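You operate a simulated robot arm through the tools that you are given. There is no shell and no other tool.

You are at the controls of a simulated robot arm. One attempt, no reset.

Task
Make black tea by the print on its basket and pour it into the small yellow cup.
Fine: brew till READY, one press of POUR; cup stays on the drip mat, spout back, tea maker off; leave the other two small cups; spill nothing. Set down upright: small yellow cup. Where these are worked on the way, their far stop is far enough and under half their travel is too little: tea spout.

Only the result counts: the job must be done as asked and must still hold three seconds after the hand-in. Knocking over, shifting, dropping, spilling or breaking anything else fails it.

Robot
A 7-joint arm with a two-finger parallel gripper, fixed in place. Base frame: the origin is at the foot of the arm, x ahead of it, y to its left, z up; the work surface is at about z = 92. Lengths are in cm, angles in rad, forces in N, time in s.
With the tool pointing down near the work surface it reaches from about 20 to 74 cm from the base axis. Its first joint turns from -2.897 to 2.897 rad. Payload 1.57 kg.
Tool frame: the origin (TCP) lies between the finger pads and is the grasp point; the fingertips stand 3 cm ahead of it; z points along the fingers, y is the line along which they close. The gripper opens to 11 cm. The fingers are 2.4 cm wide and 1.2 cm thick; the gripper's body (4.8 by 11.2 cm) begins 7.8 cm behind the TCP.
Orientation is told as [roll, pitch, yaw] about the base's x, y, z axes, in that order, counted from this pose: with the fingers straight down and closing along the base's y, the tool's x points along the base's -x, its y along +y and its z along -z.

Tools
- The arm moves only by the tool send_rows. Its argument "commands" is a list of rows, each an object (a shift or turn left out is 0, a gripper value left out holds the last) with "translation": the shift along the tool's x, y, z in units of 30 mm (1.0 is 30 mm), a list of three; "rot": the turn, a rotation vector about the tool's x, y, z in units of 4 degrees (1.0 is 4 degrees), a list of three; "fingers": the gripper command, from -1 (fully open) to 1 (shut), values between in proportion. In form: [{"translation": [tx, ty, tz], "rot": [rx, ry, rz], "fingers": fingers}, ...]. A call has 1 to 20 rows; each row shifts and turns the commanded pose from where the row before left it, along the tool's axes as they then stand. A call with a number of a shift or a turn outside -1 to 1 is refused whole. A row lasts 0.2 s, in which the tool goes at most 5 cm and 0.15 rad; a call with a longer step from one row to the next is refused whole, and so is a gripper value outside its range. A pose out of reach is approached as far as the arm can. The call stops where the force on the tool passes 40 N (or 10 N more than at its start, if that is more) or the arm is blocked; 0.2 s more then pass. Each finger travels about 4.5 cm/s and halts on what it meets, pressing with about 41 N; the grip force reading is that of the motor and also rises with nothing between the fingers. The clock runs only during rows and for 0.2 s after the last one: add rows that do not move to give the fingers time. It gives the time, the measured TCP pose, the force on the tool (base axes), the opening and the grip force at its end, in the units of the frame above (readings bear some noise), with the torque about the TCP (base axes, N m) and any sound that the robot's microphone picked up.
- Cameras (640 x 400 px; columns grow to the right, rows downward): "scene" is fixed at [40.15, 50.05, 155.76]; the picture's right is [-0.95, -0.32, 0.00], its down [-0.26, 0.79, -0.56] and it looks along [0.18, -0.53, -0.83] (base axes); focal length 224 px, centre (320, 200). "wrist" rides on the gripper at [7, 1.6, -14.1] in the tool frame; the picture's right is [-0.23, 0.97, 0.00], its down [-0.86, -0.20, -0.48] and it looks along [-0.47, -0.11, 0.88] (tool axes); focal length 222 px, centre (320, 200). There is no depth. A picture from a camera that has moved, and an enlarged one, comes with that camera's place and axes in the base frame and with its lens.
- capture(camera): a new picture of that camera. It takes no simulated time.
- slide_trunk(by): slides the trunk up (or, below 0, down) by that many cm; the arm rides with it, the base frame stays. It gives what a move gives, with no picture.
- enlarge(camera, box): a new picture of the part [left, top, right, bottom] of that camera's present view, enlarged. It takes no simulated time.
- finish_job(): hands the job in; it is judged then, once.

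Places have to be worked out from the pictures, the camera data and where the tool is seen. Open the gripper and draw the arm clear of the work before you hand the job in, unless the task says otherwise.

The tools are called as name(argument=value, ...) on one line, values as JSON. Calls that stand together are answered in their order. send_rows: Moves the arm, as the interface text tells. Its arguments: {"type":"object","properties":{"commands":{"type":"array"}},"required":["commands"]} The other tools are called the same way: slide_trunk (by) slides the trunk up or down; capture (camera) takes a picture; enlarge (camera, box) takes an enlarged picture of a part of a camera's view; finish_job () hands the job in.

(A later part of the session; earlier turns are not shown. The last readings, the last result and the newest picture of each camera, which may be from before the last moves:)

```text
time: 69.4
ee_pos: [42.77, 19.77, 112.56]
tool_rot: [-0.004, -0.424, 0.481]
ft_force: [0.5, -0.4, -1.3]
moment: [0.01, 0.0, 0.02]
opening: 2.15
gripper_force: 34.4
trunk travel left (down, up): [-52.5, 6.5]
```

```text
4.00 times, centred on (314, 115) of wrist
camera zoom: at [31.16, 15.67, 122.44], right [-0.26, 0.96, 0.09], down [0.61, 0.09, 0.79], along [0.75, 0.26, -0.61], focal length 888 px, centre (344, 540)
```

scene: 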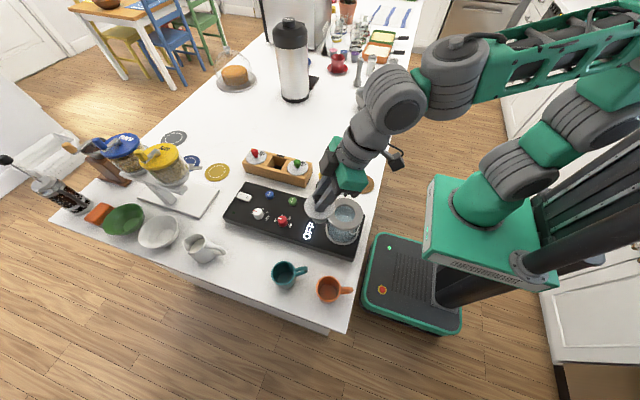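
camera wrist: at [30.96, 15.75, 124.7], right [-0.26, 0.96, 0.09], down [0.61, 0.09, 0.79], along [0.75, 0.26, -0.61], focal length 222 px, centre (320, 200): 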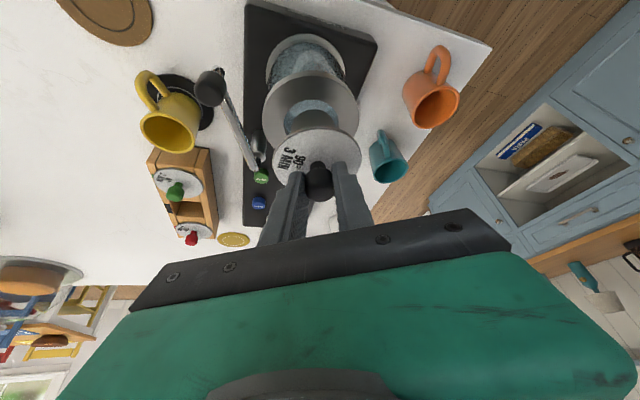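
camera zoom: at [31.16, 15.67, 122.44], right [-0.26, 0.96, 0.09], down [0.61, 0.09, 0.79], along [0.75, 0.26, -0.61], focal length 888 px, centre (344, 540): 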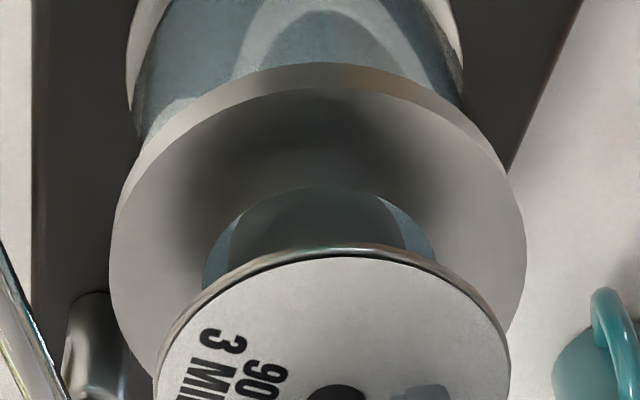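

enlarge(camera="wrist", box=[290, 100, 370, 150])

enlarge(camera="scene", box=[322, 195, 366, 225])

```text
8.00 times, centred on (330, 125) of wrist
camera zoom: at [31.16, 15.67, 122.44], right [-0.26, 0.96, 0.09], down [0.61, 0.09, 0.79], along [0.75, 0.26, -0.61], focal length 1777 px, centre (240, 800)
```

zoom: 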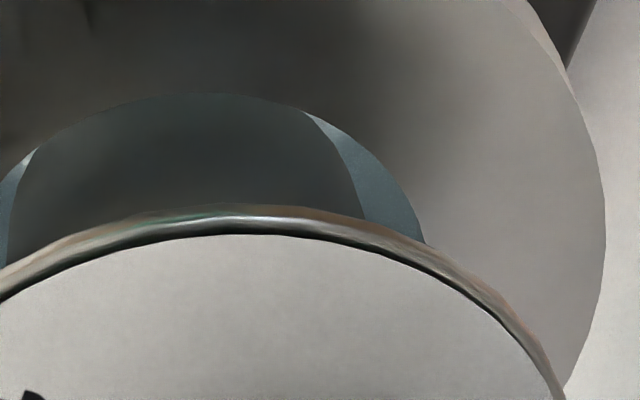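

```text
13.33 times, centred on (344, 210) of scene
camera zoom: at [40.15, 50.05, 155.76], right [-0.95, -0.32, 0.0], down [-0.26, 0.79, -0.56], along [0.18, -0.53, -0.83], focal length 2982 px, centre (0, 67)
```

zoom: 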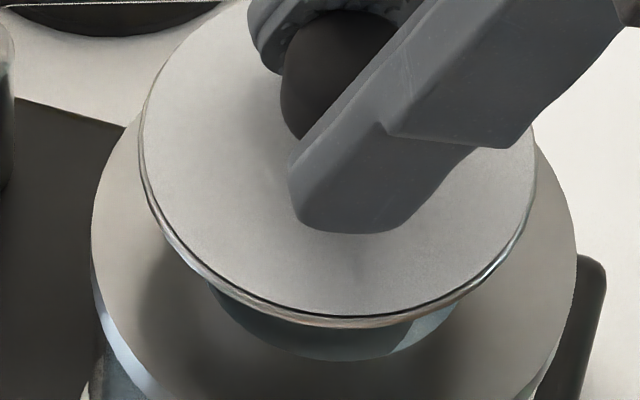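

The hole edge now overlaps the basket evenly on both sides, so it has entered the opening without contact. I keep lowering gently.

slide_trunk(by=-1.5)

enlarge(camera="scene", box=[315, 175, 379, 235])

enlarge(camera="wrist", box=[250, 65, 378, 165])

```text
time: 70.0
ee_pos: [43.02, 19.87, 111.14]
tool_rot: [-0.003, -0.424, 0.479]
ft_force: [-0.7, -0.5, -1.4]
moment: [0.0, -0.02, -0.01]
opening: 2.17
gripper_force: 35.1
trunk travel left (down, up): [-51.0, 8.0]
```

```text
6.67 times, centred on (347, 205) of scene
camera zoom: at [40.15, 50.05, 155.76], right [-0.95, -0.32, 0.0], down [-0.26, 0.79, -0.56], along [0.18, -0.53, -0.83], focal length 1491 px, centre (140, 167)
```

zoom: 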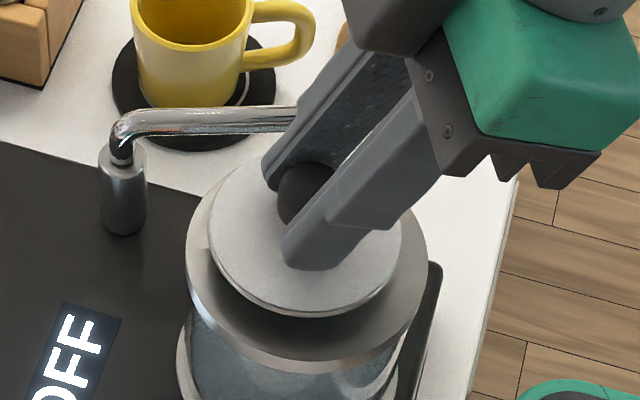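

```text
4.00 times, centred on (314, 115) of wrist
camera zoom: at [31.16, 15.67, 120.94], right [-0.26, 0.96, 0.09], down [0.61, 0.09, 0.79], along [0.75, 0.26, -0.61], focal length 888 px, centre (344, 540)
```

zoom: 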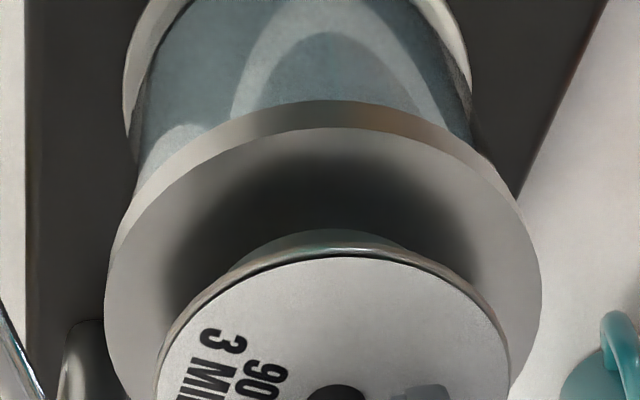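

slide_trunk(by=-1.1)

enlarge(camera="scene", box=[315, 175, 379, 235])

```text
time: 70.6
ee_pos: [42.8, 19.79, 109.98]
tool_rot: [-0.004, -0.425, 0.481]
ft_force: [-1.0, -0.9, -0.4]
moment: [0.02, 0.01, -0.01]
opening: 2.16
gripper_force: 35.5
trunk travel left (down, up): [-49.9, 9.1]
```

```text
6.67 times, centred on (347, 205) of scene
camera zoom: at [40.15, 50.05, 155.76], right [-0.95, -0.32, 0.0], down [-0.26, 0.79, -0.56], along [0.18, -0.53, -0.83], focal length 1491 px, centre (140, 167)
```

zoom: 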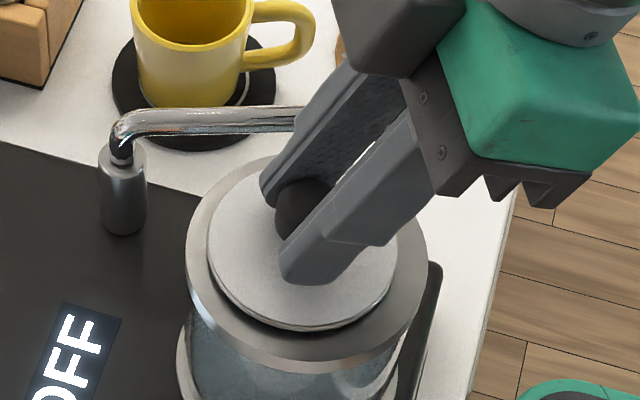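

slide_trunk(by=-0.4)

slide_trunk(by=-0.3)

```text
time: 71.1
ee_pos: [42.93, 19.85, 109.66]
tool_rot: [-0.004, -0.425, 0.48]
ft_force: [0.3, 0.5, 0.1]
moment: [-0.03, 0.0, 0.03]
opening: 2.15
gripper_force: 35.1
trunk travel left (down, up): [-49.5, 9.5]
```

```text
time: 71.7
ee_pos: [42.86, 19.84, 109.67]
tool_rot: [-0.003, -0.431, 0.48]
ft_force: [-1.4, -1.0, 16.0]
moment: [-0.14, 0.47, 0.03]
opening: 2.15
gripper_force: 34.5
trunk travel left (down, up): [-49.2, 9.8]
```

Contact at TCP z ≈ 109.66 (16 N), so the disc is seated on the lid. I ease up slightly and release.

slide_trunk(by=0.2)

send_rows(commands=[{"fingers": 0.5}, {"fingers": 0.3}, {"fingers": 0.05}, {}, {}])

enlarge(camera="scene", box=[315, 175, 379, 235])

enlarge(camera="wrist", box=[240, 80, 400, 205])

```text
time: 72.2
ee_pos: [42.97, 19.72, 109.59]
tool_rot: [-0.004, -0.426, 0.479]
ft_force: [1.8, 0.5, 11.5]
moment: [0.23, -0.27, -0.02]
opening: 2.19
gripper_force: 34.9
trunk travel left (down, up): [-49.4, 9.6]
```

```text
time: 73.4
ee_pos: [42.88, 19.81, 109.45]
tool_rot: [-0.002, -0.425, 0.479]
ft_force: [0.8, 0.4, -0.2]
moment: [0.01, -0.02, -0.01]
opening: 5.23
gripper_force: 0.0
trunk travel left (down, up): [-49.4, 9.6]
```

```text
6.67 times, centred on (347, 205) of scene
camera zoom: at [40.15, 50.05, 155.76], right [-0.95, -0.32, 0.0], down [-0.26, 0.79, -0.56], along [0.18, -0.53, -0.83], focal length 1491 px, centre (140, 167)
```

zoom: 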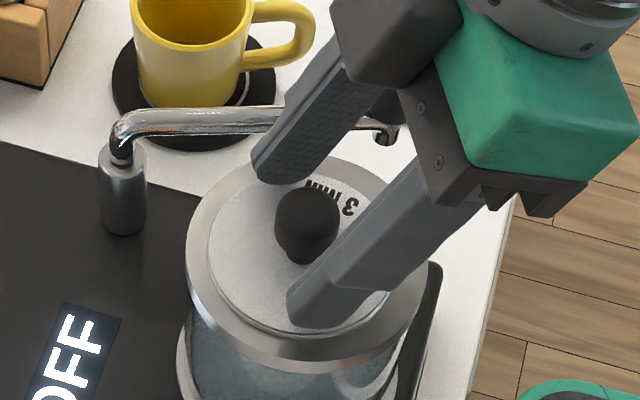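

```text
3.20 times, centred on (320, 142) of wrist
camera zoom: at [31.15, 15.68, 119.33], right [-0.27, 0.96, 0.09], down [0.61, 0.09, 0.79], along [0.75, 0.26, -0.61], focal length 711 px, centre (320, 384)
```

zoom: 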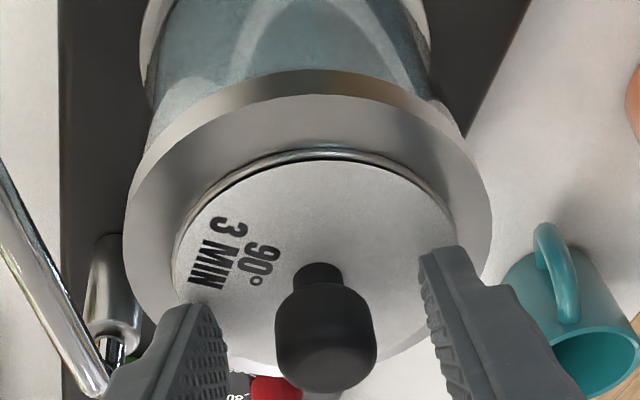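

The basket is seated with the knob free. I rise straight up with the trunk.

slide_trunk(by=8)

send_rows(commands=[{"translation": [0, -0.755, 0], "rot": [0.353, 0, 0.781], "fingers": 1}, {"translation": [0, -0.755, 0], "rot": [0.353, 0, 0.781]}, {"translation": [0, -0.755, 0], "rot": [0.353, 0, 0.781]}, {"translation": [0, -0.755, 0], "rot": [0.353, 0, 0.781]}, {}])

capture(camera="scene")

capture(camera="wrist")

```text
time: 74.5
ee_pos: [42.84, 19.78, 117.62]
tool_rot: [-0.004, -0.423, 0.48]
ft_force: [-0.6, -0.4, 0.0]
moment: [-0.03, -0.02, 0.02]
opening: 5.22
gripper_force: 0.1
trunk travel left (down, up): [-57.4, 1.6]
```

```text
time: 75.7
ee_pos: [46.43, 11.61, 117.52]
tool_rot: [-0.005, -0.425, 0.24]
ft_force: [0.1, -0.1, -0.2]
moment: [-0.02, 0.0, -0.02]
opening: 0.0
gripper_force: 21.6
trunk travel left (down, up): [-57.4, 1.6]
```

```text
taken
```

scene: 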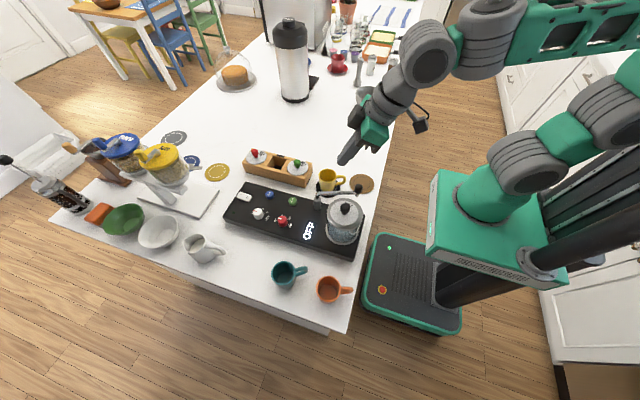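

```text
taken
camera wrist: at [33.99, 10.28, 127.34], right [-0.03, 1.0, 0.09], down [0.61, -0.05, 0.79], along [0.79, 0.08, -0.61], focal length 222 px, centre (320, 200)
```

wrist: 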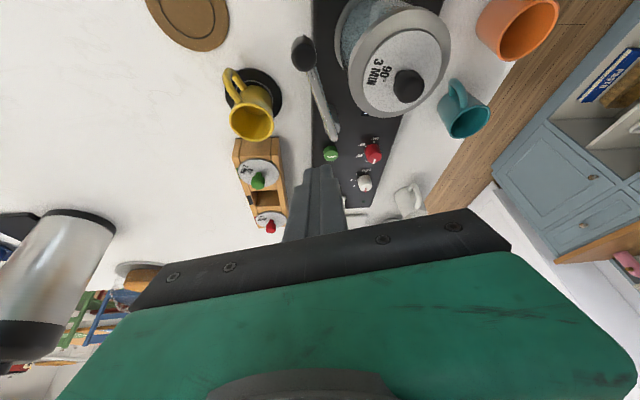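

Everything is in place and the basket sits in the kettle. Now I go outward with closed fingers toward the power rocker.

send_rows(commands=[{"translation": [-0.819, -0.035, 0.622]}, {"translation": [-0.819, -0.035, 0.622]}, {"translation": [-0.819, -0.035, 0.622]}, {"translation": [-0.819, -0.035, 0.622]}, {"translation": [-0.819, -0.035, 0.622]}, {"translation": [-0.819, -0.035, 0.622]}, {"translation": [-0.819, -0.035, 0.622]}, {"translation": [-0.819, -0.035, 0.622]}, {}])

capture(camera="wrist")

enlarge(camera="scene", box=[215, 160, 335, 235])

```text
time: 77.7
ee_pos: [69.94, 16.29, 111.88]
tool_rot: [-0.005, -0.424, 0.242]
ft_force: [-0.4, -0.3, -0.3]
moment: [0.02, 0.03, -0.01]
opening: 0.0
gripper_force: 20.9
trunk travel left (down, up): [-57.4, 1.6]
```

```text
taken
camera wrist: at [57.63, 14.99, 121.67], right [-0.03, 1.0, 0.09], down [0.61, -0.05, 0.79], along [0.79, 0.08, -0.61], focal length 222 px, centre (320, 200)
```

wrist: 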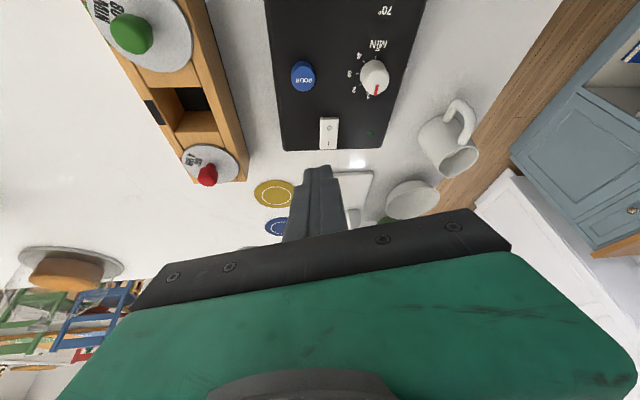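

```text
5.33 times, centred on (275, 198) of scene
camera zoom: at [40.15, 50.05, 155.76], right [-0.95, -0.32, 0.0], down [-0.26, 0.79, -0.56], along [0.18, -0.53, -0.83], focal length 1193 px, centre (560, 213)
```

zoom: 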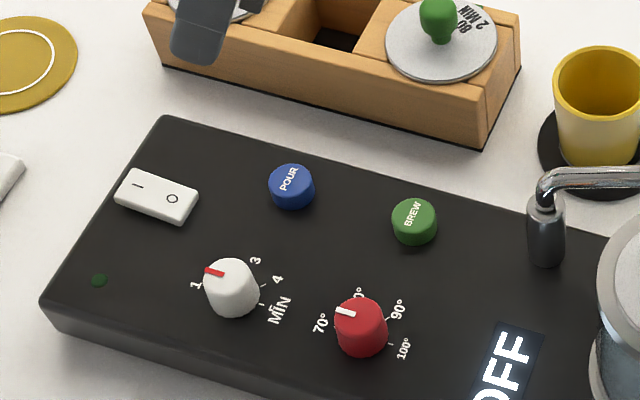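

I enlarge the rocker and buttons in the wrist view to refine their coordinates.

enlarge(camera="wrist", box=[270, 50, 430, 175])

```text
3.20 times, centred on (350, 112) of wrist
camera zoom: at [57.63, 14.99, 121.67], right [-0.03, 1.0, 0.09], down [0.61, -0.05, 0.79], along [0.79, 0.08, -0.61], focal length 711 px, centre (224, 480)
```

zoom: 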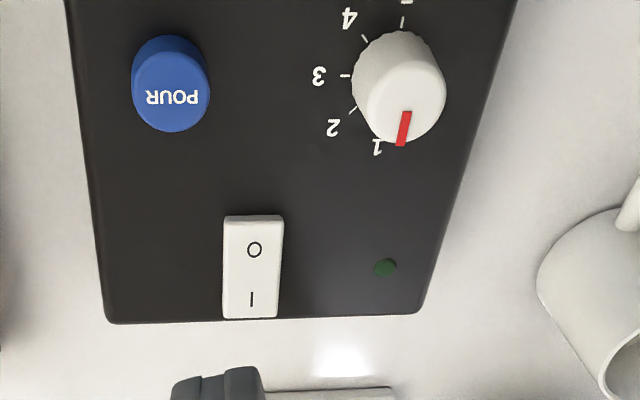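

Rocker: I mark at about (77.3, 19.1), O at (75.1, 19.1), pivot near x = 76.1. I tilt 8° more for reach and move to hover just above the I end.

send_rows(commands=[{"rot": [0, -1, 0]}, {"rot": [0, -1, 0]}, {"translation": [-0.053, 0.063, 0.83]}, {"translation": [-0.053, 0.063, 0.83]}, {"translation": [-0.053, 0.063, 0.83]}, {"translation": [-0.053, 0.063, 0.83]}, {"translation": [-0.053, 0.063, 0.83]}, {}])

capture(camera="wrist")

enlarge(camera="scene", box=[215, 165, 311, 225])

```text
time: 79.5
ee_pos: [76.69, 18.94, 101.89]
tool_rot: [-0.003, -0.563, 0.241]
ft_force: [0.5, -0.2, 0.2]
moment: [-0.04, 0.04, 0.0]
opening: 0.0
gripper_force: 21.4
trunk travel left (down, up): [-57.4, 1.6]
```

```text
taken
camera wrist: at [63.15, 17.41, 110.02], right [-0.04, 0.99, 0.12], down [0.5, -0.08, 0.86], along [0.86, 0.1, -0.49], focal length 222 px, centre (320, 200)
```

wrist: 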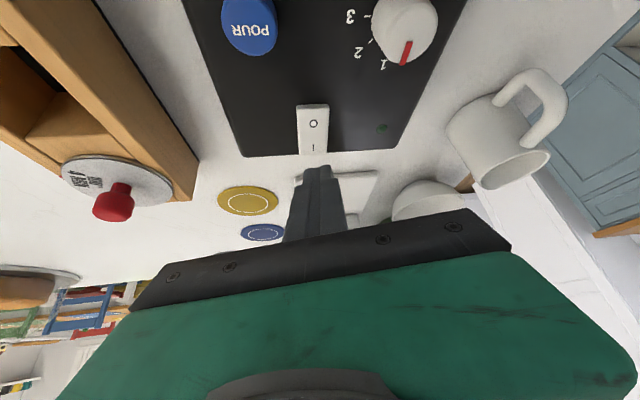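

```text
6.67 times, centred on (263, 195) of scene
camera zoom: at [40.15, 50.05, 155.76], right [-0.95, -0.32, 0.0], down [-0.26, 0.79, -0.56], along [0.18, -0.53, -0.83], focal length 1491 px, centre (700, 233)
```

zoom: 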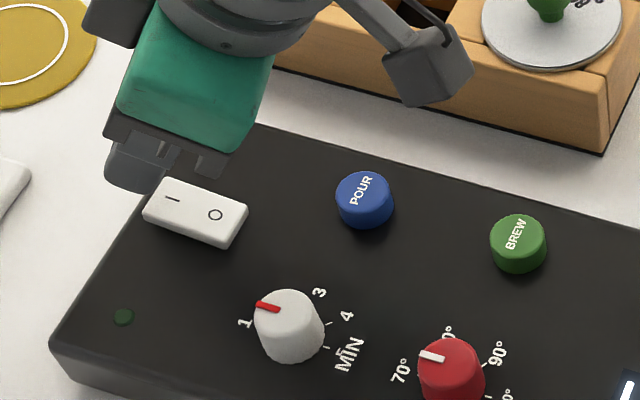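

The tip hovers just above the I end. I lower in small steps until the rocker reacts.

send_rows(commands=[{"translation": [0.02, 0, 0.16]}, {"translation": [0.107, 0, 0.169]}, {"translation": [0.0534, 0, 0.0845]}, {"translation": [0.0534, 0, 0.0845]}, {}])

enlarge(camera="scene", box=[215, 165, 311, 225])

enlarge(camera="wrist", box=[270, 80, 400, 190])

```text
time: 80.7
ee_pos: [76.97, 19.06, 100.35]
tool_rot: [-0.005, -0.563, 0.241]
ft_force: [0.3, 0.3, 0.0]
moment: [0.0, 0.06, 0.01]
opening: 0.01
gripper_force: 20.5
trunk travel left (down, up): [-57.4, 1.6]
heard: click
```

```text
6.67 times, centred on (263, 195) of scene
camera zoom: at [40.15, 50.05, 155.76], right [-0.95, -0.32, 0.0], down [-0.26, 0.79, -0.56], along [0.18, -0.53, -0.83], focal length 1491 px, centre (700, 233)
```

zoom: 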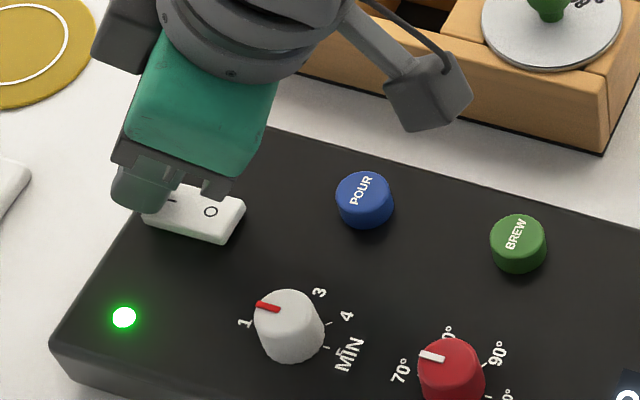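

```text
3.64 times, centred on (335, 135) of wrist
camera zoom: at [63.41, 17.44, 108.34], right [-0.04, 0.99, 0.12], down [0.5, -0.08, 0.86], along [0.86, 0.1, -0.49], focal length 808 px, centre (266, 436)
```

zoom: 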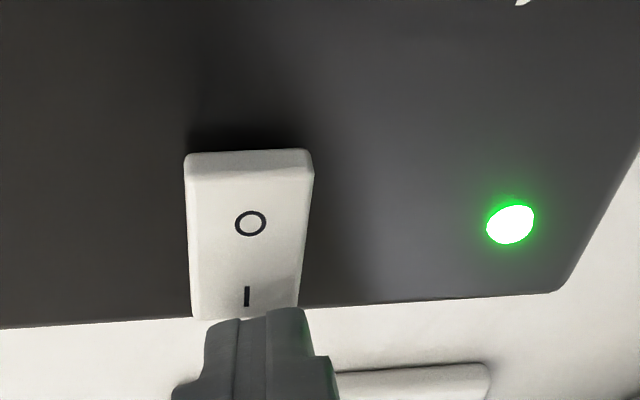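

Click heard and the LED is green: power is on. I withdraw along the tool axis and look at the display.

send_rows(commands=[{"translation": [-0.1, 0, -0.16]}, {"translation": [-0.3, 0, -0.6]}, {"translation": [0, 0, -0.9]}, {"translation": [0, 0, -0.9]}, {"translation": [0, 0, -0.9]}, {"translation": [0.3, 0, -0.6]}, {}])

enlarge(camera="scene", box=[215, 170, 375, 270])

capture(camera="scene")

```text
time: 82.3
ee_pos: [70.93, 17.61, 110.81]
tool_rot: [-0.003, -0.563, 0.24]
ft_force: [0.5, 0.1, 0.6]
moment: [-0.02, 0.0, -0.01]
opening: 0.0
gripper_force: 20.6
trunk travel left (down, up): [-57.4, 1.6]
```

```text
4.00 times, centred on (295, 220) of scene
camera zoom: at [40.15, 50.05, 155.76], right [-0.95, -0.32, 0.0], down [-0.26, 0.79, -0.56], along [0.18, -0.53, -0.83], focal length 895 px, centre (420, 120)
```

zoom: 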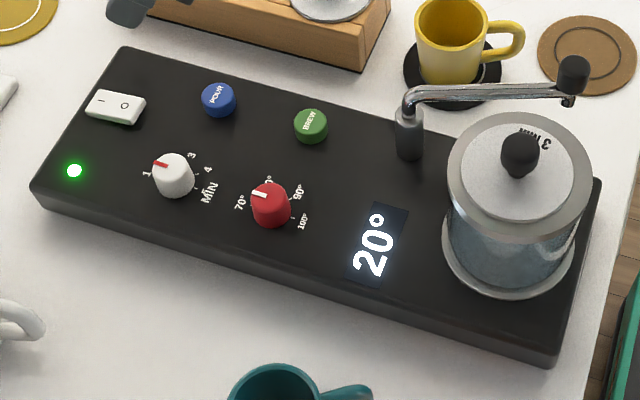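

```text
taken
```

scene: 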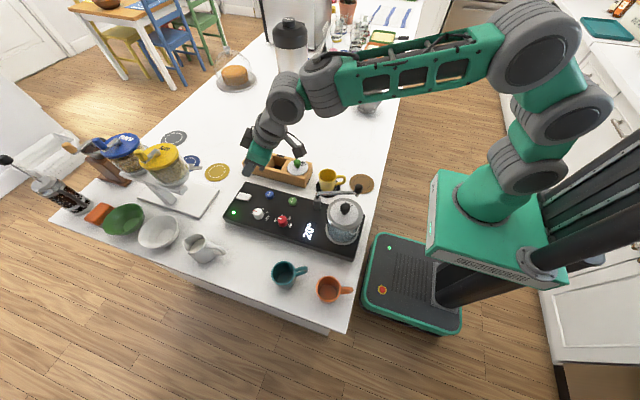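

The display now shows 20°. Next the dials, for which I want a vertical tool: I pull in to r ≈ 62 and untilt there, which stays on the safe side of the singularity.

send_rows(commands=[{"translation": [0.796, 0.01, -0.503]}, {"translation": [0.796, 0.01, -0.503]}, {"translation": [0.796, 0.01, -0.503]}, {"translation": [0.796, 0.01, -0.503]}, {"rot": [0, 1, 0]}, {"rot": [0, 1, 0]}, {"rot": [0, 1, 0]}, {"rot": [0, 1, 0]}, {"rot": [0, 1, 0]}, {"rot": [0, 1, 0]}, {"rot": [0, 1, 0]}, {"rot": [0, 1, 0]}, {}])

```text
time: 85.1
ee_pos: [59.9, 14.95, 110.73]
tool_rot: [-0.001, -0.007, 0.24]
ft_force: [-0.1, 0.9, 0.4]
moment: [0.0, 0.0, -0.02]
opening: 0.0
gripper_force: 21.1
trunk travel left (down, up): [-57.4, 1.6]
```

The tool is vertical with no flags. I move above the temperature dial at (60.7, 23.45), open to about 5 cm and turn to yaw 60° so I can make the full 120° turn in one grip.

send_rows(commands=[{"translation": [-0.311, 0.897, 0], "fingers": 0.05}, {"translation": [-0.311, 0.897, 0]}, {"translation": [-0.311, 0.897, 0]}, {"rot": [0, 0, -0.9635]}, {"rot": [0, 0, -0.9635]}, {"rot": [0, 0, -0.9635]}, {"rot": [0, 0, -0.9635]}, {"rot": [0, 0, -0.9635]}, {"rot": [0, 0, -0.9635]}, {"rot": [0, 0, -0.9635]}, {"rot": [0, 0, -0.9635]}, {"rot": [0, 0, -0.9635]}, {"rot": [0, 0, -0.9635]}, {"rot": [0, 0, -0.9635]}, {"rot": [0, 0, -0.9635]}, {}])

capture(camera="wrist")

enlarge(camera="wrist", box=[240, 120, 400, 220])

```text
time: 88.5
ee_pos: [60.68, 23.48, 110.79]
tool_rot: [-0.003, -0.003, 1.047]
ft_force: [-0.3, -0.2, 0.1]
moment: [-0.02, -0.01, -0.02]
opening: 5.23
gripper_force: 0.1
trunk travel left (down, up): [-57.4, 1.6]
```

```text
taken
camera wrist: at [55.6, 18.28, 124.66], right [-0.73, 0.68, -0.01], down [0.6, 0.64, 0.48], along [0.33, 0.35, -0.88], focal length 222 px, centre (320, 200)
```

wrist: 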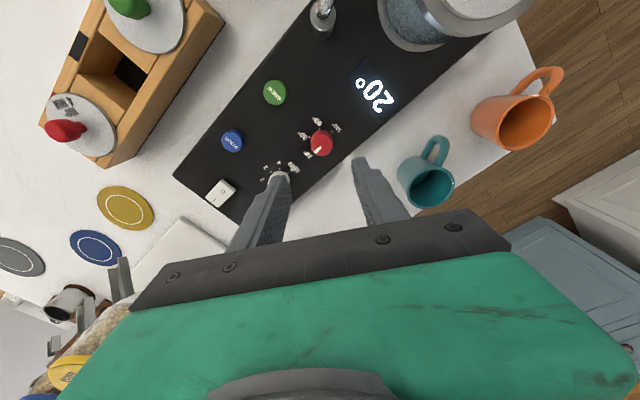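

```text
4.00 times, centred on (320, 170) of wrist
camera zoom: at [55.6, 18.28, 124.66], right [-0.73, 0.68, -0.01], down [0.6, 0.64, 0.48], along [0.33, 0.35, -0.88], focal length 888 px, centre (320, 320)
```

zoom: 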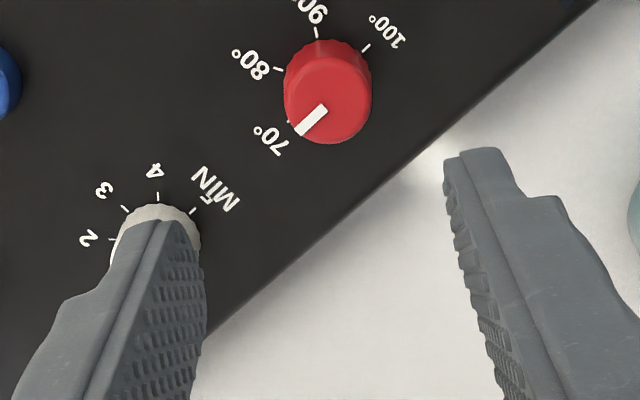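

The dial axis works out at about (60.3, 23.65), so I shift slightly and descend to just above the dial.

send_rows(commands=[{"translation": [0.007, 0.11, 0]}, {"translation": [0, 0, 0.9]}, {"translation": [0, 0, 0.9]}, {"translation": [0, 0, 0.9]}, {}])

capture(camera="wrist")

enlarge(camera="wrist", box=[240, 120, 400, 220])

enlarge(camera="scene", box=[240, 185, 336, 245])

```text
time: 89.7
ee_pos: [60.64, 23.58, 102.53]
tool_rot: [-0.004, -0.003, 1.045]
ft_force: [-0.1, 0.5, -0.1]
moment: [-0.02, 0.0, -0.03]
opening: 5.23
gripper_force: 0.1
trunk travel left (down, up): [-57.4, 1.6]
```

```text
taken
camera wrist: at [55.41, 18.46, 116.47], right [-0.73, 0.68, -0.01], down [0.6, 0.64, 0.48], along [0.33, 0.35, -0.88], focal length 222 px, centre (320, 200)
```

wrist: 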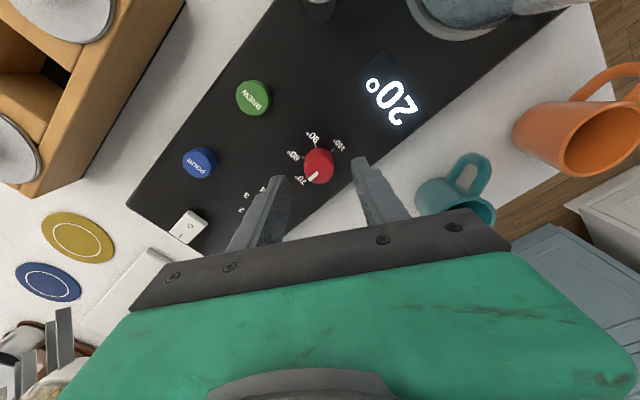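

```text
4.00 times, centred on (320, 170) of wrist
camera zoom: at [55.41, 18.46, 116.47], right [-0.73, 0.68, -0.01], down [0.6, 0.64, 0.48], along [0.33, 0.35, -0.88], focal length 888 px, centre (320, 320)
```

zoom: 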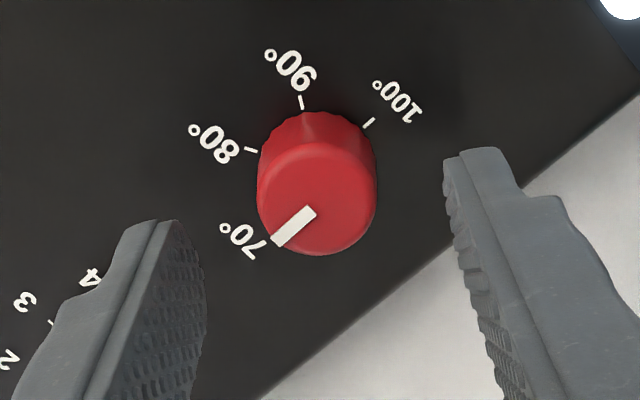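

```text
6.67 times, centred on (288, 215) of scene
camera zoom: at [40.15, 50.05, 155.76], right [-0.95, -0.32, 0.0], down [-0.26, 0.79, -0.56], along [0.18, -0.53, -0.83], focal length 1491 px, centre (533, 100)
```

zoom: 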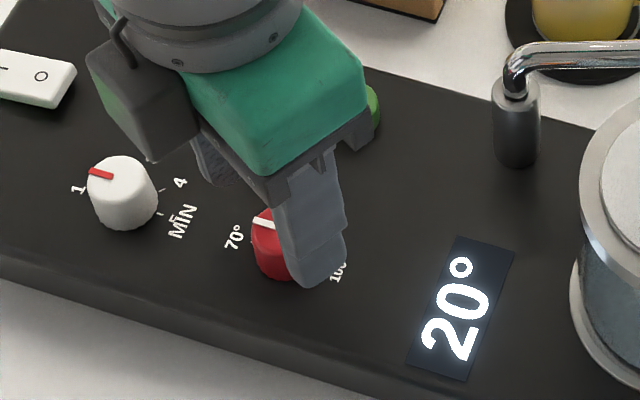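

The dial is well centred between the pads. I make a tiny correction, descend to TCP z ≈ 99.3 and close.

send_rows(commands=[{"translation": [0.06, -0.01, 0.4]}, {"translation": [0, 0, 0.4]}, {"translation": [0, 0, 0.26]}, {}])

send_rows(commands=[{"fingers": 1}, {"fingers": 1}, {"fingers": 1}, {"fingers": 1}, {"fingers": 1}])

enlarge(camera="wrist", box=[240, 120, 400, 220])

enlarge(camera="scene", box=[240, 185, 336, 245])

```text
time: 90.7
ee_pos: [60.44, 23.39, 99.51]
tool_rot: [-0.005, 0.0, 1.047]
ft_force: [0.2, 0.8, 0.3]
moment: [0.01, -0.01, -0.03]
opening: 5.25
gripper_force: 0.0
trunk travel left (down, up): [-57.4, 1.6]
```

```text
time: 91.9
ee_pos: [60.43, 23.29, 99.53]
tool_rot: [-0.005, -0.002, 1.044]
ft_force: [0.4, -1.0, -0.1]
moment: [0.02, -0.04, 0.0]
opening: 2.73
gripper_force: 37.7
trunk travel left (down, up): [-57.4, 1.6]
```

```text
4.00 times, centred on (320, 170) of wrist
camera zoom: at [55.33, 18.26, 113.35], right [-0.73, 0.68, -0.01], down [0.6, 0.64, 0.48], along [0.33, 0.35, -0.88], focal length 888 px, centre (320, 320)
```

zoom: 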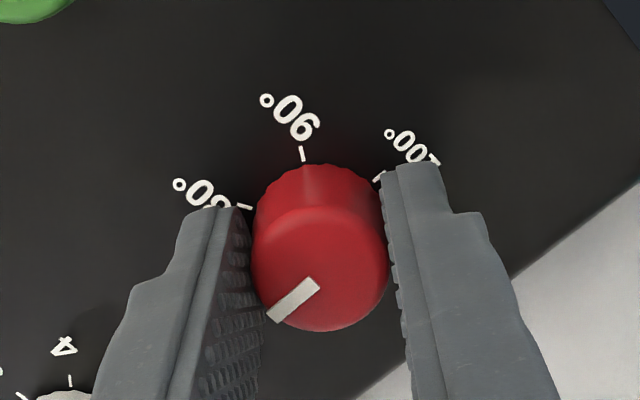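

```text
6.67 times, centred on (288, 215) of scene
camera zoom: at [40.15, 50.05, 155.76], right [-0.95, -0.32, 0.0], down [-0.26, 0.79, -0.56], along [0.18, -0.53, -0.83], focal length 1491 px, centre (533, 100)
```

zoom: 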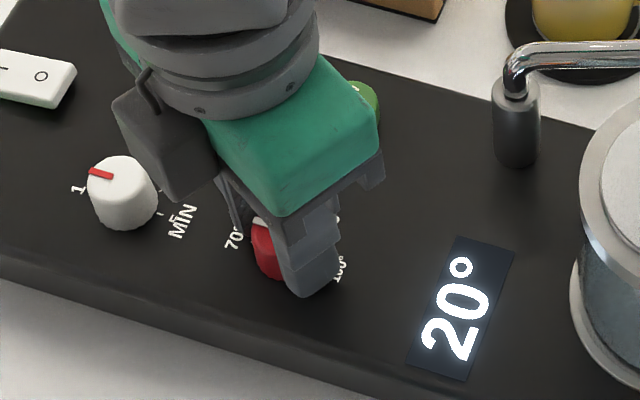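

Gripped the dial (2.73 cm, 38 N). I turn 60° clockwise first and check.

send_rows(commands=[{"rot": [0, 0, 1]}, {"rot": [0, 0, 1]}, {"rot": [0, 0, 1]}, {"rot": [0, 0, 1]}, {"rot": [0, 0, 1]}, {"rot": [0, 0, 1]}, {"rot": [0, 0, 1]}, {"rot": [0, 0, 1]}, {"rot": [0, 0, 1]}, {"rot": [0, 0, 1]}, {"rot": [0, 0, 1]}, {"rot": [0, 0, 1]}, {"rot": [0, 0, 1]}, {"rot": [0, 0, 1]}, {"rot": [0, 0, 1]}, {}])

enlarge(camera="wrist", box=[240, 120, 400, 220])

enlarge(camera="scene", box=[240, 185, 336, 245])

```text
time: 95.3
ee_pos: [60.49, 23.43, 99.55]
tool_rot: [-0.002, -0.006, -0.001]
ft_force: [-2.6, 6.3, -2.6]
moment: [0.22, -0.16, 0.03]
opening: 2.72
gripper_force: 37.8
trunk travel left (down, up): [-57.4, 1.6]
```

```text
4.00 times, centred on (320, 170) of wrist
camera zoom: at [53.24, 25.17, 113.33], right [0.23, 0.97, 0.0], down [0.85, -0.2, 0.48], along [0.47, -0.11, -0.88], focal length 888 px, centre (320, 320)
```

zoom: 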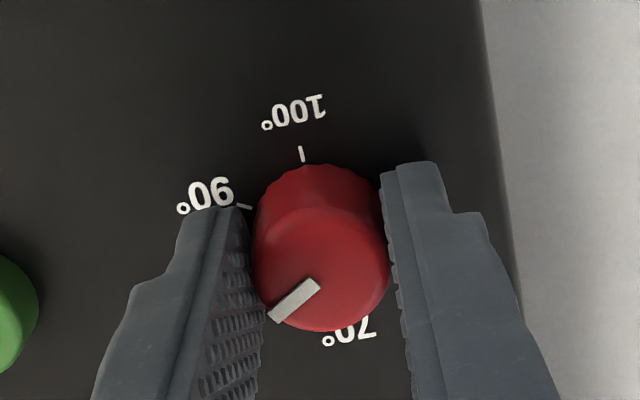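

```text
6.67 times, centred on (288, 215) of scene
camera zoom: at [40.15, 50.05, 155.76], right [-0.95, -0.32, 0.0], down [-0.26, 0.79, -0.56], along [0.18, -0.53, -0.83], focal length 1491 px, centre (533, 100)
```

zoom: 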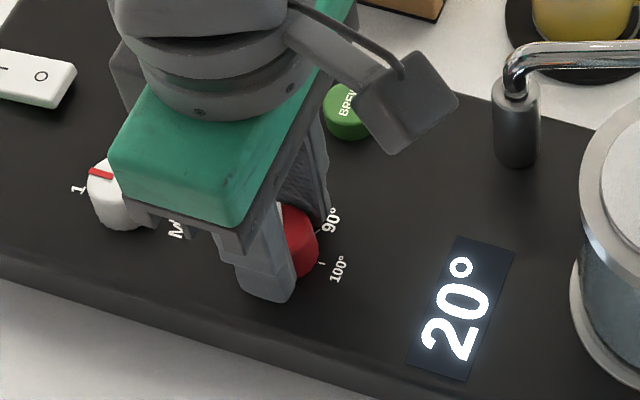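

The dial follows without slipping and is at about 80° now. I continue another 60°.

send_rows(commands=[{"rot": [0, 0, 1]}, {"rot": [0, 0, 1]}, {"rot": [0, 0, 1]}, {"rot": [0, 0, 1]}, {"rot": [0, 0, 1]}, {"rot": [0, 0, 1]}, {"rot": [0, 0, 1]}, {"rot": [0, 0, 1]}, {"rot": [0, 0, 1]}, {"rot": [0, 0, 1]}, {"rot": [0, 0, 1]}, {"rot": [0, 0, 1]}, {"rot": [0, 0, 1]}, {"rot": [0, 0, 1]}, {"rot": [0, 0, 1]}, {}])

enlarge(camera="wrist", box=[240, 120, 400, 220])

enlarge(camera="scene", box=[240, 185, 336, 245])

```text
time: 98.7
ee_pos: [60.52, 23.58, 99.56]
tool_rot: [0.004, -0.005, -1.05]
ft_force: [4.8, 7.3, -2.9]
moment: [0.11, -0.25, -0.02]
opening: 2.72
gripper_force: 37.2
trunk travel left (down, up): [-57.4, 1.6]
```

```text
4.00 times, centred on (320, 170) of wrist
camera zoom: at [58.18, 30.45, 113.35], right [0.96, 0.29, 0.01], down [0.25, -0.84, 0.48], along [0.14, -0.46, -0.88], focal length 888 px, centre (320, 320)
```

zoom: 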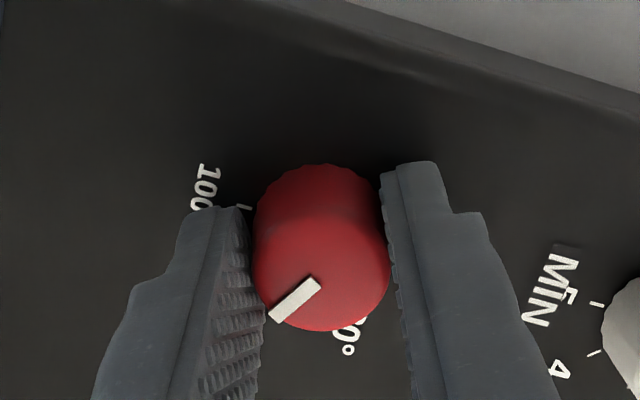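

```text
6.67 times, centred on (288, 215) of scene
camera zoom: at [40.15, 50.05, 155.76], right [-0.95, -0.32, 0.0], down [-0.26, 0.79, -0.56], along [0.18, -0.53, -0.83], focal length 1491 px, centre (533, 100)
```

zoom: 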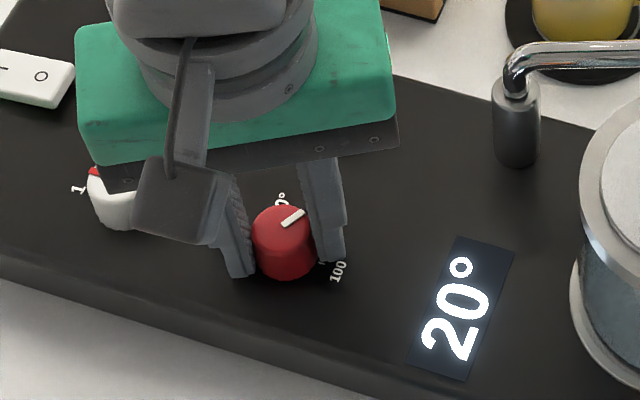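

The pointer now faces the 90° side. I release, rise and verify.

send_rows(commands=[{"fingers": 0.05}, {}, {}, {"translation": [0, 0, -0.5]}, {"translation": [0, 0, -0.9]}, {"translation": [0, 0, -0.9]}, {}])

capture(camera="wrist")

enlarge(camera="wrist", box=[240, 100, 400, 200])

enlarge(camera="scene", box=[240, 185, 336, 245])

```text
time: 100.3
ee_pos: [60.42, 23.51, 106.46]
tool_rot: [0.006, -0.004, -1.048]
ft_force: [0.4, -0.2, -0.2]
moment: [-0.03, 0.0, 0.01]
opening: 5.24
gripper_force: 0.0
trunk travel left (down, up): [-57.4, 1.6]
```

```text
taken
camera wrist: at [58.19, 30.35, 120.45], right [0.96, 0.29, 0.01], down [0.25, -0.84, 0.48], along [0.14, -0.46, -0.88], focal length 222 px, centre (320, 200)
```

wrist: 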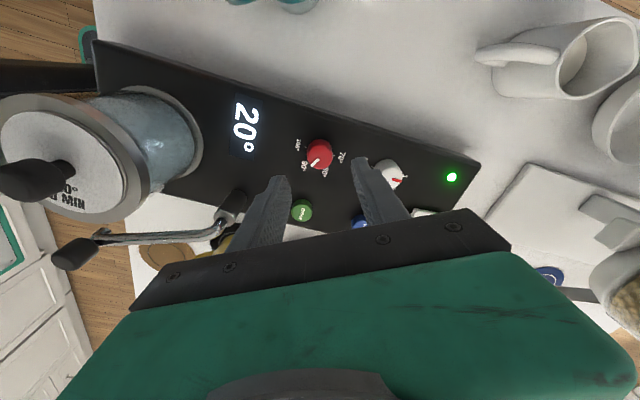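

```text
4.00 times, centred on (320, 150) of wrist
camera zoom: at [58.19, 30.35, 120.45], right [0.96, 0.29, 0.01], down [0.25, -0.84, 0.48], along [0.14, -0.46, -0.88], focal length 888 px, centre (320, 400)
```

zoom: 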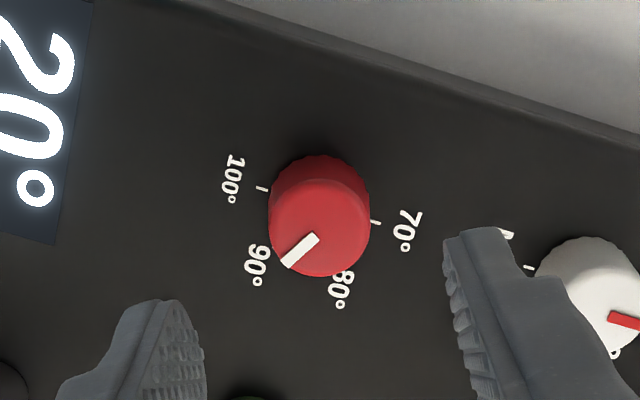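

```text
6.67 times, centred on (288, 215) of scene
camera zoom: at [40.15, 50.05, 155.76], right [-0.95, -0.32, 0.0], down [-0.26, 0.79, -0.56], along [0.18, -0.53, -0.83], focal length 1491 px, centre (533, 100)
```

zoom: 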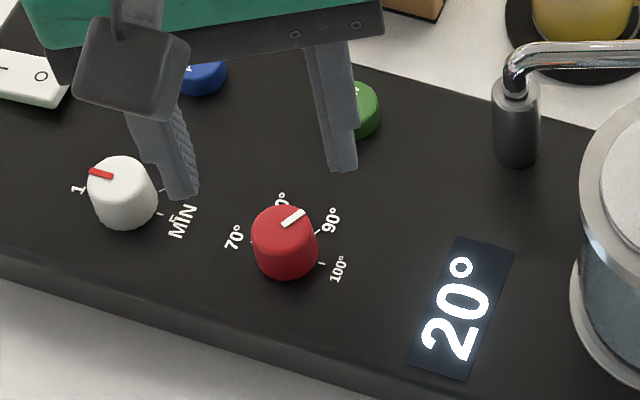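

The pointer computes to −119.5°, right on 90°. Next is the MIN dial near (68.2, 23.4): I lower a little to stay clear of the singular zone, move over it and turn to yaw 30°.

send_rows(commands=[{"translation": [0, 0, 0.7]}, {"translation": [-0.443, 0.745, 0.15]}, {"translation": [-0.443, 0.745, 0.15]}, {"translation": [-0.443, 0.745, 0.1]}, {"rot": [0, 0, -1]}, {"rot": [0, 0, -1]}, {"rot": [0, 0, -1]}, {"rot": [0, 0, -1]}, {"rot": [0, 0, -1]}, {"rot": [0, 0, -1]}, {"rot": [0, 0, -1]}, {"rot": [0, 0, -1]}, {"rot": [0, 0, -1]}, {"rot": [0, 0, -1]}, {"rot": [0, 0, -1]}, {}])

send_rows(commands=[{"rot": [0, 0, -1]}, {"rot": [0, 0, -1]}, {"rot": [0, 0, -1]}, {"rot": [0, 0, -1]}, {"rot": [0, 0, -1]}, {"rot": [0, 0, -1]}, {"rot": [0, 0, -1]}, {"rot": [0, 0, -1]}, {"rot": [0, 0, -1]}, {"rot": [0, 0, -1]}, {"rot": [0, 0, -1]}, {"rot": [0, 0, -0.5]}, {}])

capture(camera="wrist")

enlarge(camera="wrist", box=[240, 120, 400, 220])

```text
time: 103.7
ee_pos: [68.22, 23.3, 103.2]
tool_rot: [-0.001, -0.006, -0.278]
ft_force: [0.5, 0.1, -0.1]
moment: [0.0, 0.0, 0.0]
opening: 5.22
gripper_force: 0.0
trunk travel left (down, up): [-57.4, 1.6]
```

```text
time: 106.5
ee_pos: [68.17, 23.23, 103.18]
tool_rot: [-0.003, -0.006, 0.522]
ft_force: [-0.6, 0.5, -0.8]
moment: [-0.03, 0.02, 0.01]
opening: 5.24
gripper_force: 0.0
trunk travel left (down, up): [-57.4, 1.6]
```

```text
taken
camera wrist: at [61.1, 21.28, 116.93], right [-0.29, 0.96, 0.0], down [0.84, 0.25, 0.48], along [0.46, 0.14, -0.88], focal length 222 px, centre (320, 200)
```

wrist: 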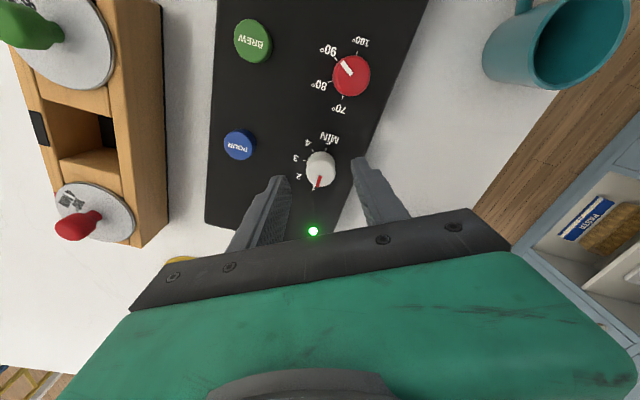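

```text
4.00 times, centred on (320, 170) of wrist
camera zoom: at [61.1, 21.28, 116.93], right [-0.29, 0.96, 0.0], down [0.84, 0.25, 0.48], along [0.46, 0.14, -0.88], focal length 888 px, centre (320, 320)
```

zoom: 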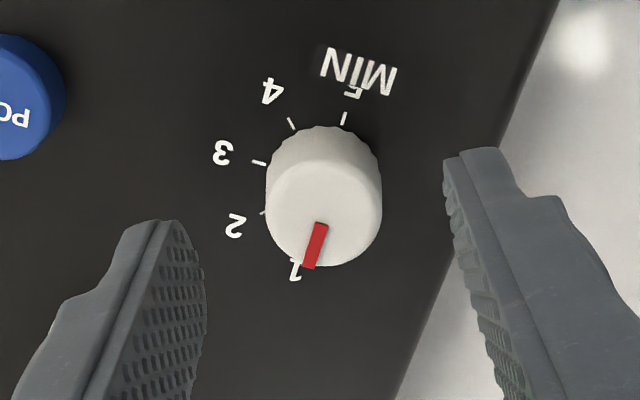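

MIN dial centre computes to (68.4, 23.55). I correct by about 0.4 cm outward, descend and close on it.

send_rows(commands=[{"translation": [-0.157, 0.018, 0]}, {"translation": [0, 0, 0.45]}, {"translation": [0, 0, 0.45]}, {"translation": [0, 0, 0.33]}, {}])

enlarge(camera="wrist", box=[240, 120, 400, 220])

```text
time: 107.7
ee_pos: [68.57, 23.58, 99.42]
tool_rot: [-0.003, -0.004, 0.52]
ft_force: [0.3, -0.1, 0.1]
moment: [-0.04, 0.02, 0.01]
opening: 5.24
gripper_force: 0.1
trunk travel left (down, up): [-57.4, 1.6]
```

```text
4.00 times, centred on (320, 170) of wrist
camera zoom: at [61.48, 21.56, 113.27], right [-0.29, 0.96, 0.0], down [0.84, 0.25, 0.48], along [0.46, 0.14, -0.88], focal length 888 px, centre (320, 320)
```

zoom: 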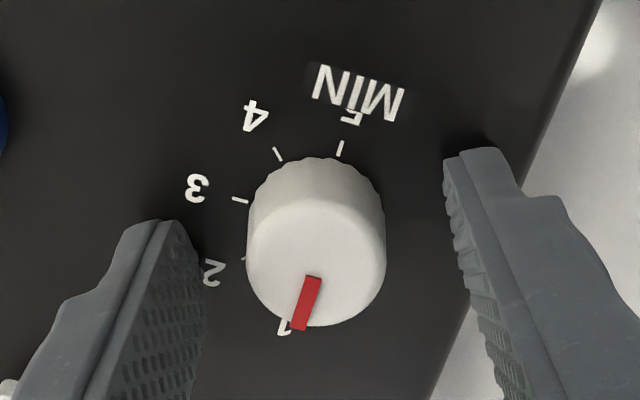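

The dial sits centred between the pads. I close and turn 90° clockwise.

send_rows(commands=[{"fingers": 1}, {"fingers": 1}, {"fingers": 1}, {"fingers": 1}, {"fingers": 1}])

send_rows(commands=[{"rot": [0, 0, 1]}, {"rot": [0, 0, 1]}, {"rot": [0, 0, 1]}, {"rot": [0, 0, 1]}, {"rot": [0, 0, 1]}, {"rot": [0, 0, 1]}, {"rot": [0, 0, 1]}, {"rot": [0, 0, 1]}, {"rot": [0, 0, 1]}, {"rot": [0, 0, 1]}, {"rot": [0, 0, 1]}, {}])

enlarge(camera="wrist", box=[240, 120, 400, 220])

```text
time: 108.9
ee_pos: [68.58, 23.62, 99.46]
tool_rot: [-0.004, -0.004, 0.521]
ft_force: [1.3, -0.9, -0.4]
moment: [-0.05, -0.06, -0.02]
opening: 2.77
gripper_force: 38.3
trunk travel left (down, up): [-57.4, 1.6]
```

```text
time: 111.5
ee_pos: [68.6, 23.39, 99.35]
tool_rot: [0.0, -0.006, -0.249]
ft_force: [1.4, -10.8, -3.3]
moment: [-0.3, 0.13, 0.0]
opening: 2.73
gripper_force: 37.9
trunk travel left (down, up): [-57.4, 1.6]
```

```text
4.00 times, centred on (320, 170) of wrist
camera zoom: at [62.03, 26.78, 113.3], right [0.46, 0.89, 0.0], down [0.78, -0.4, 0.48], along [0.43, -0.22, -0.88], focal length 888 px, centre (320, 320)
```

zoom: 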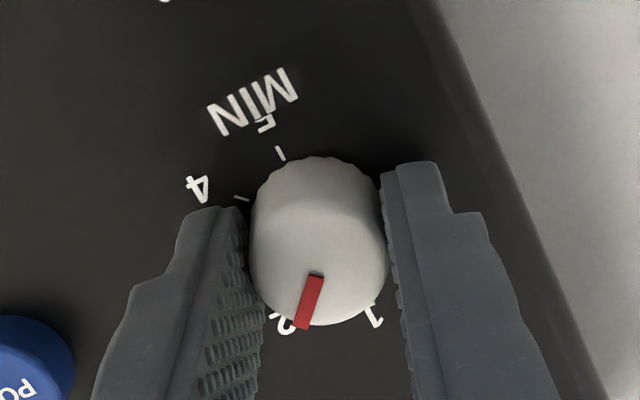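

It follows cleanly (44° so far). I do the remaining 46°.

send_rows(commands=[{"rot": [0, 0, 1]}, {"rot": [0, 0, 1]}, {"rot": [0, 0, 1]}, {"rot": [0, 0, 1]}, {"rot": [0, 0, 1]}, {"rot": [0, 0, 1]}, {"rot": [0, 0, 1]}, {"rot": [0, 0, 1]}, {"rot": [0, 0, 1]}, {"rot": [0, 0, 1]}, {"rot": [0, 0, 1]}, {"rot": [0, 0, 0.5]}, {}])

enlarge(camera="wrist", box=[240, 120, 400, 220])

enlarge(camera="scene", box=[220, 180, 316, 240])

```text
time: 114.3
ee_pos: [68.54, 23.28, 99.46]
tool_rot: [0.005, -0.003, -1.051]
ft_force: [-8.6, -17.9, -4.9]
moment: [-0.52, 0.33, -0.02]
opening: 2.73
gripper_force: 38.6
trunk travel left (down, up): [-57.4, 1.6]
```

```text
4.00 times, centred on (320, 170) of wrist
camera zoom: at [66.28, 30.28, 113.33], right [0.96, 0.29, 0.0], down [0.25, -0.84, 0.48], along [0.14, -0.46, -0.88], focal length 888 px, centre (320, 320)
```

zoom: 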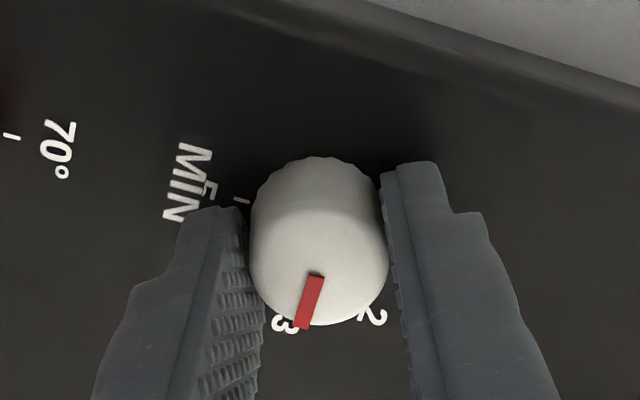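

```text
6.67 times, centred on (268, 210) of scene
camera zoom: at [40.15, 50.05, 155.76], right [-0.95, -0.32, 0.0], down [-0.26, 0.79, -0.56], along [0.18, -0.53, -0.83], focal length 1491 px, centre (667, 133)
```

zoom: 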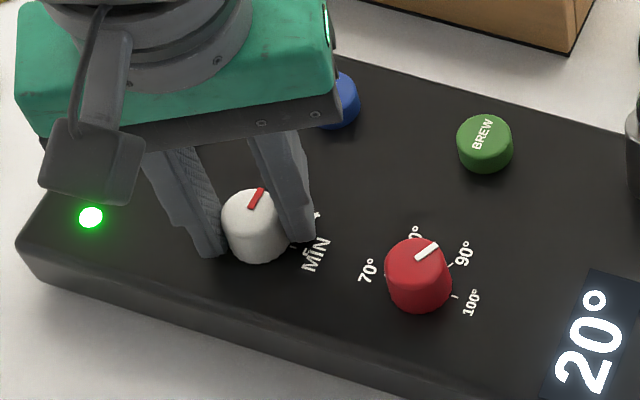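

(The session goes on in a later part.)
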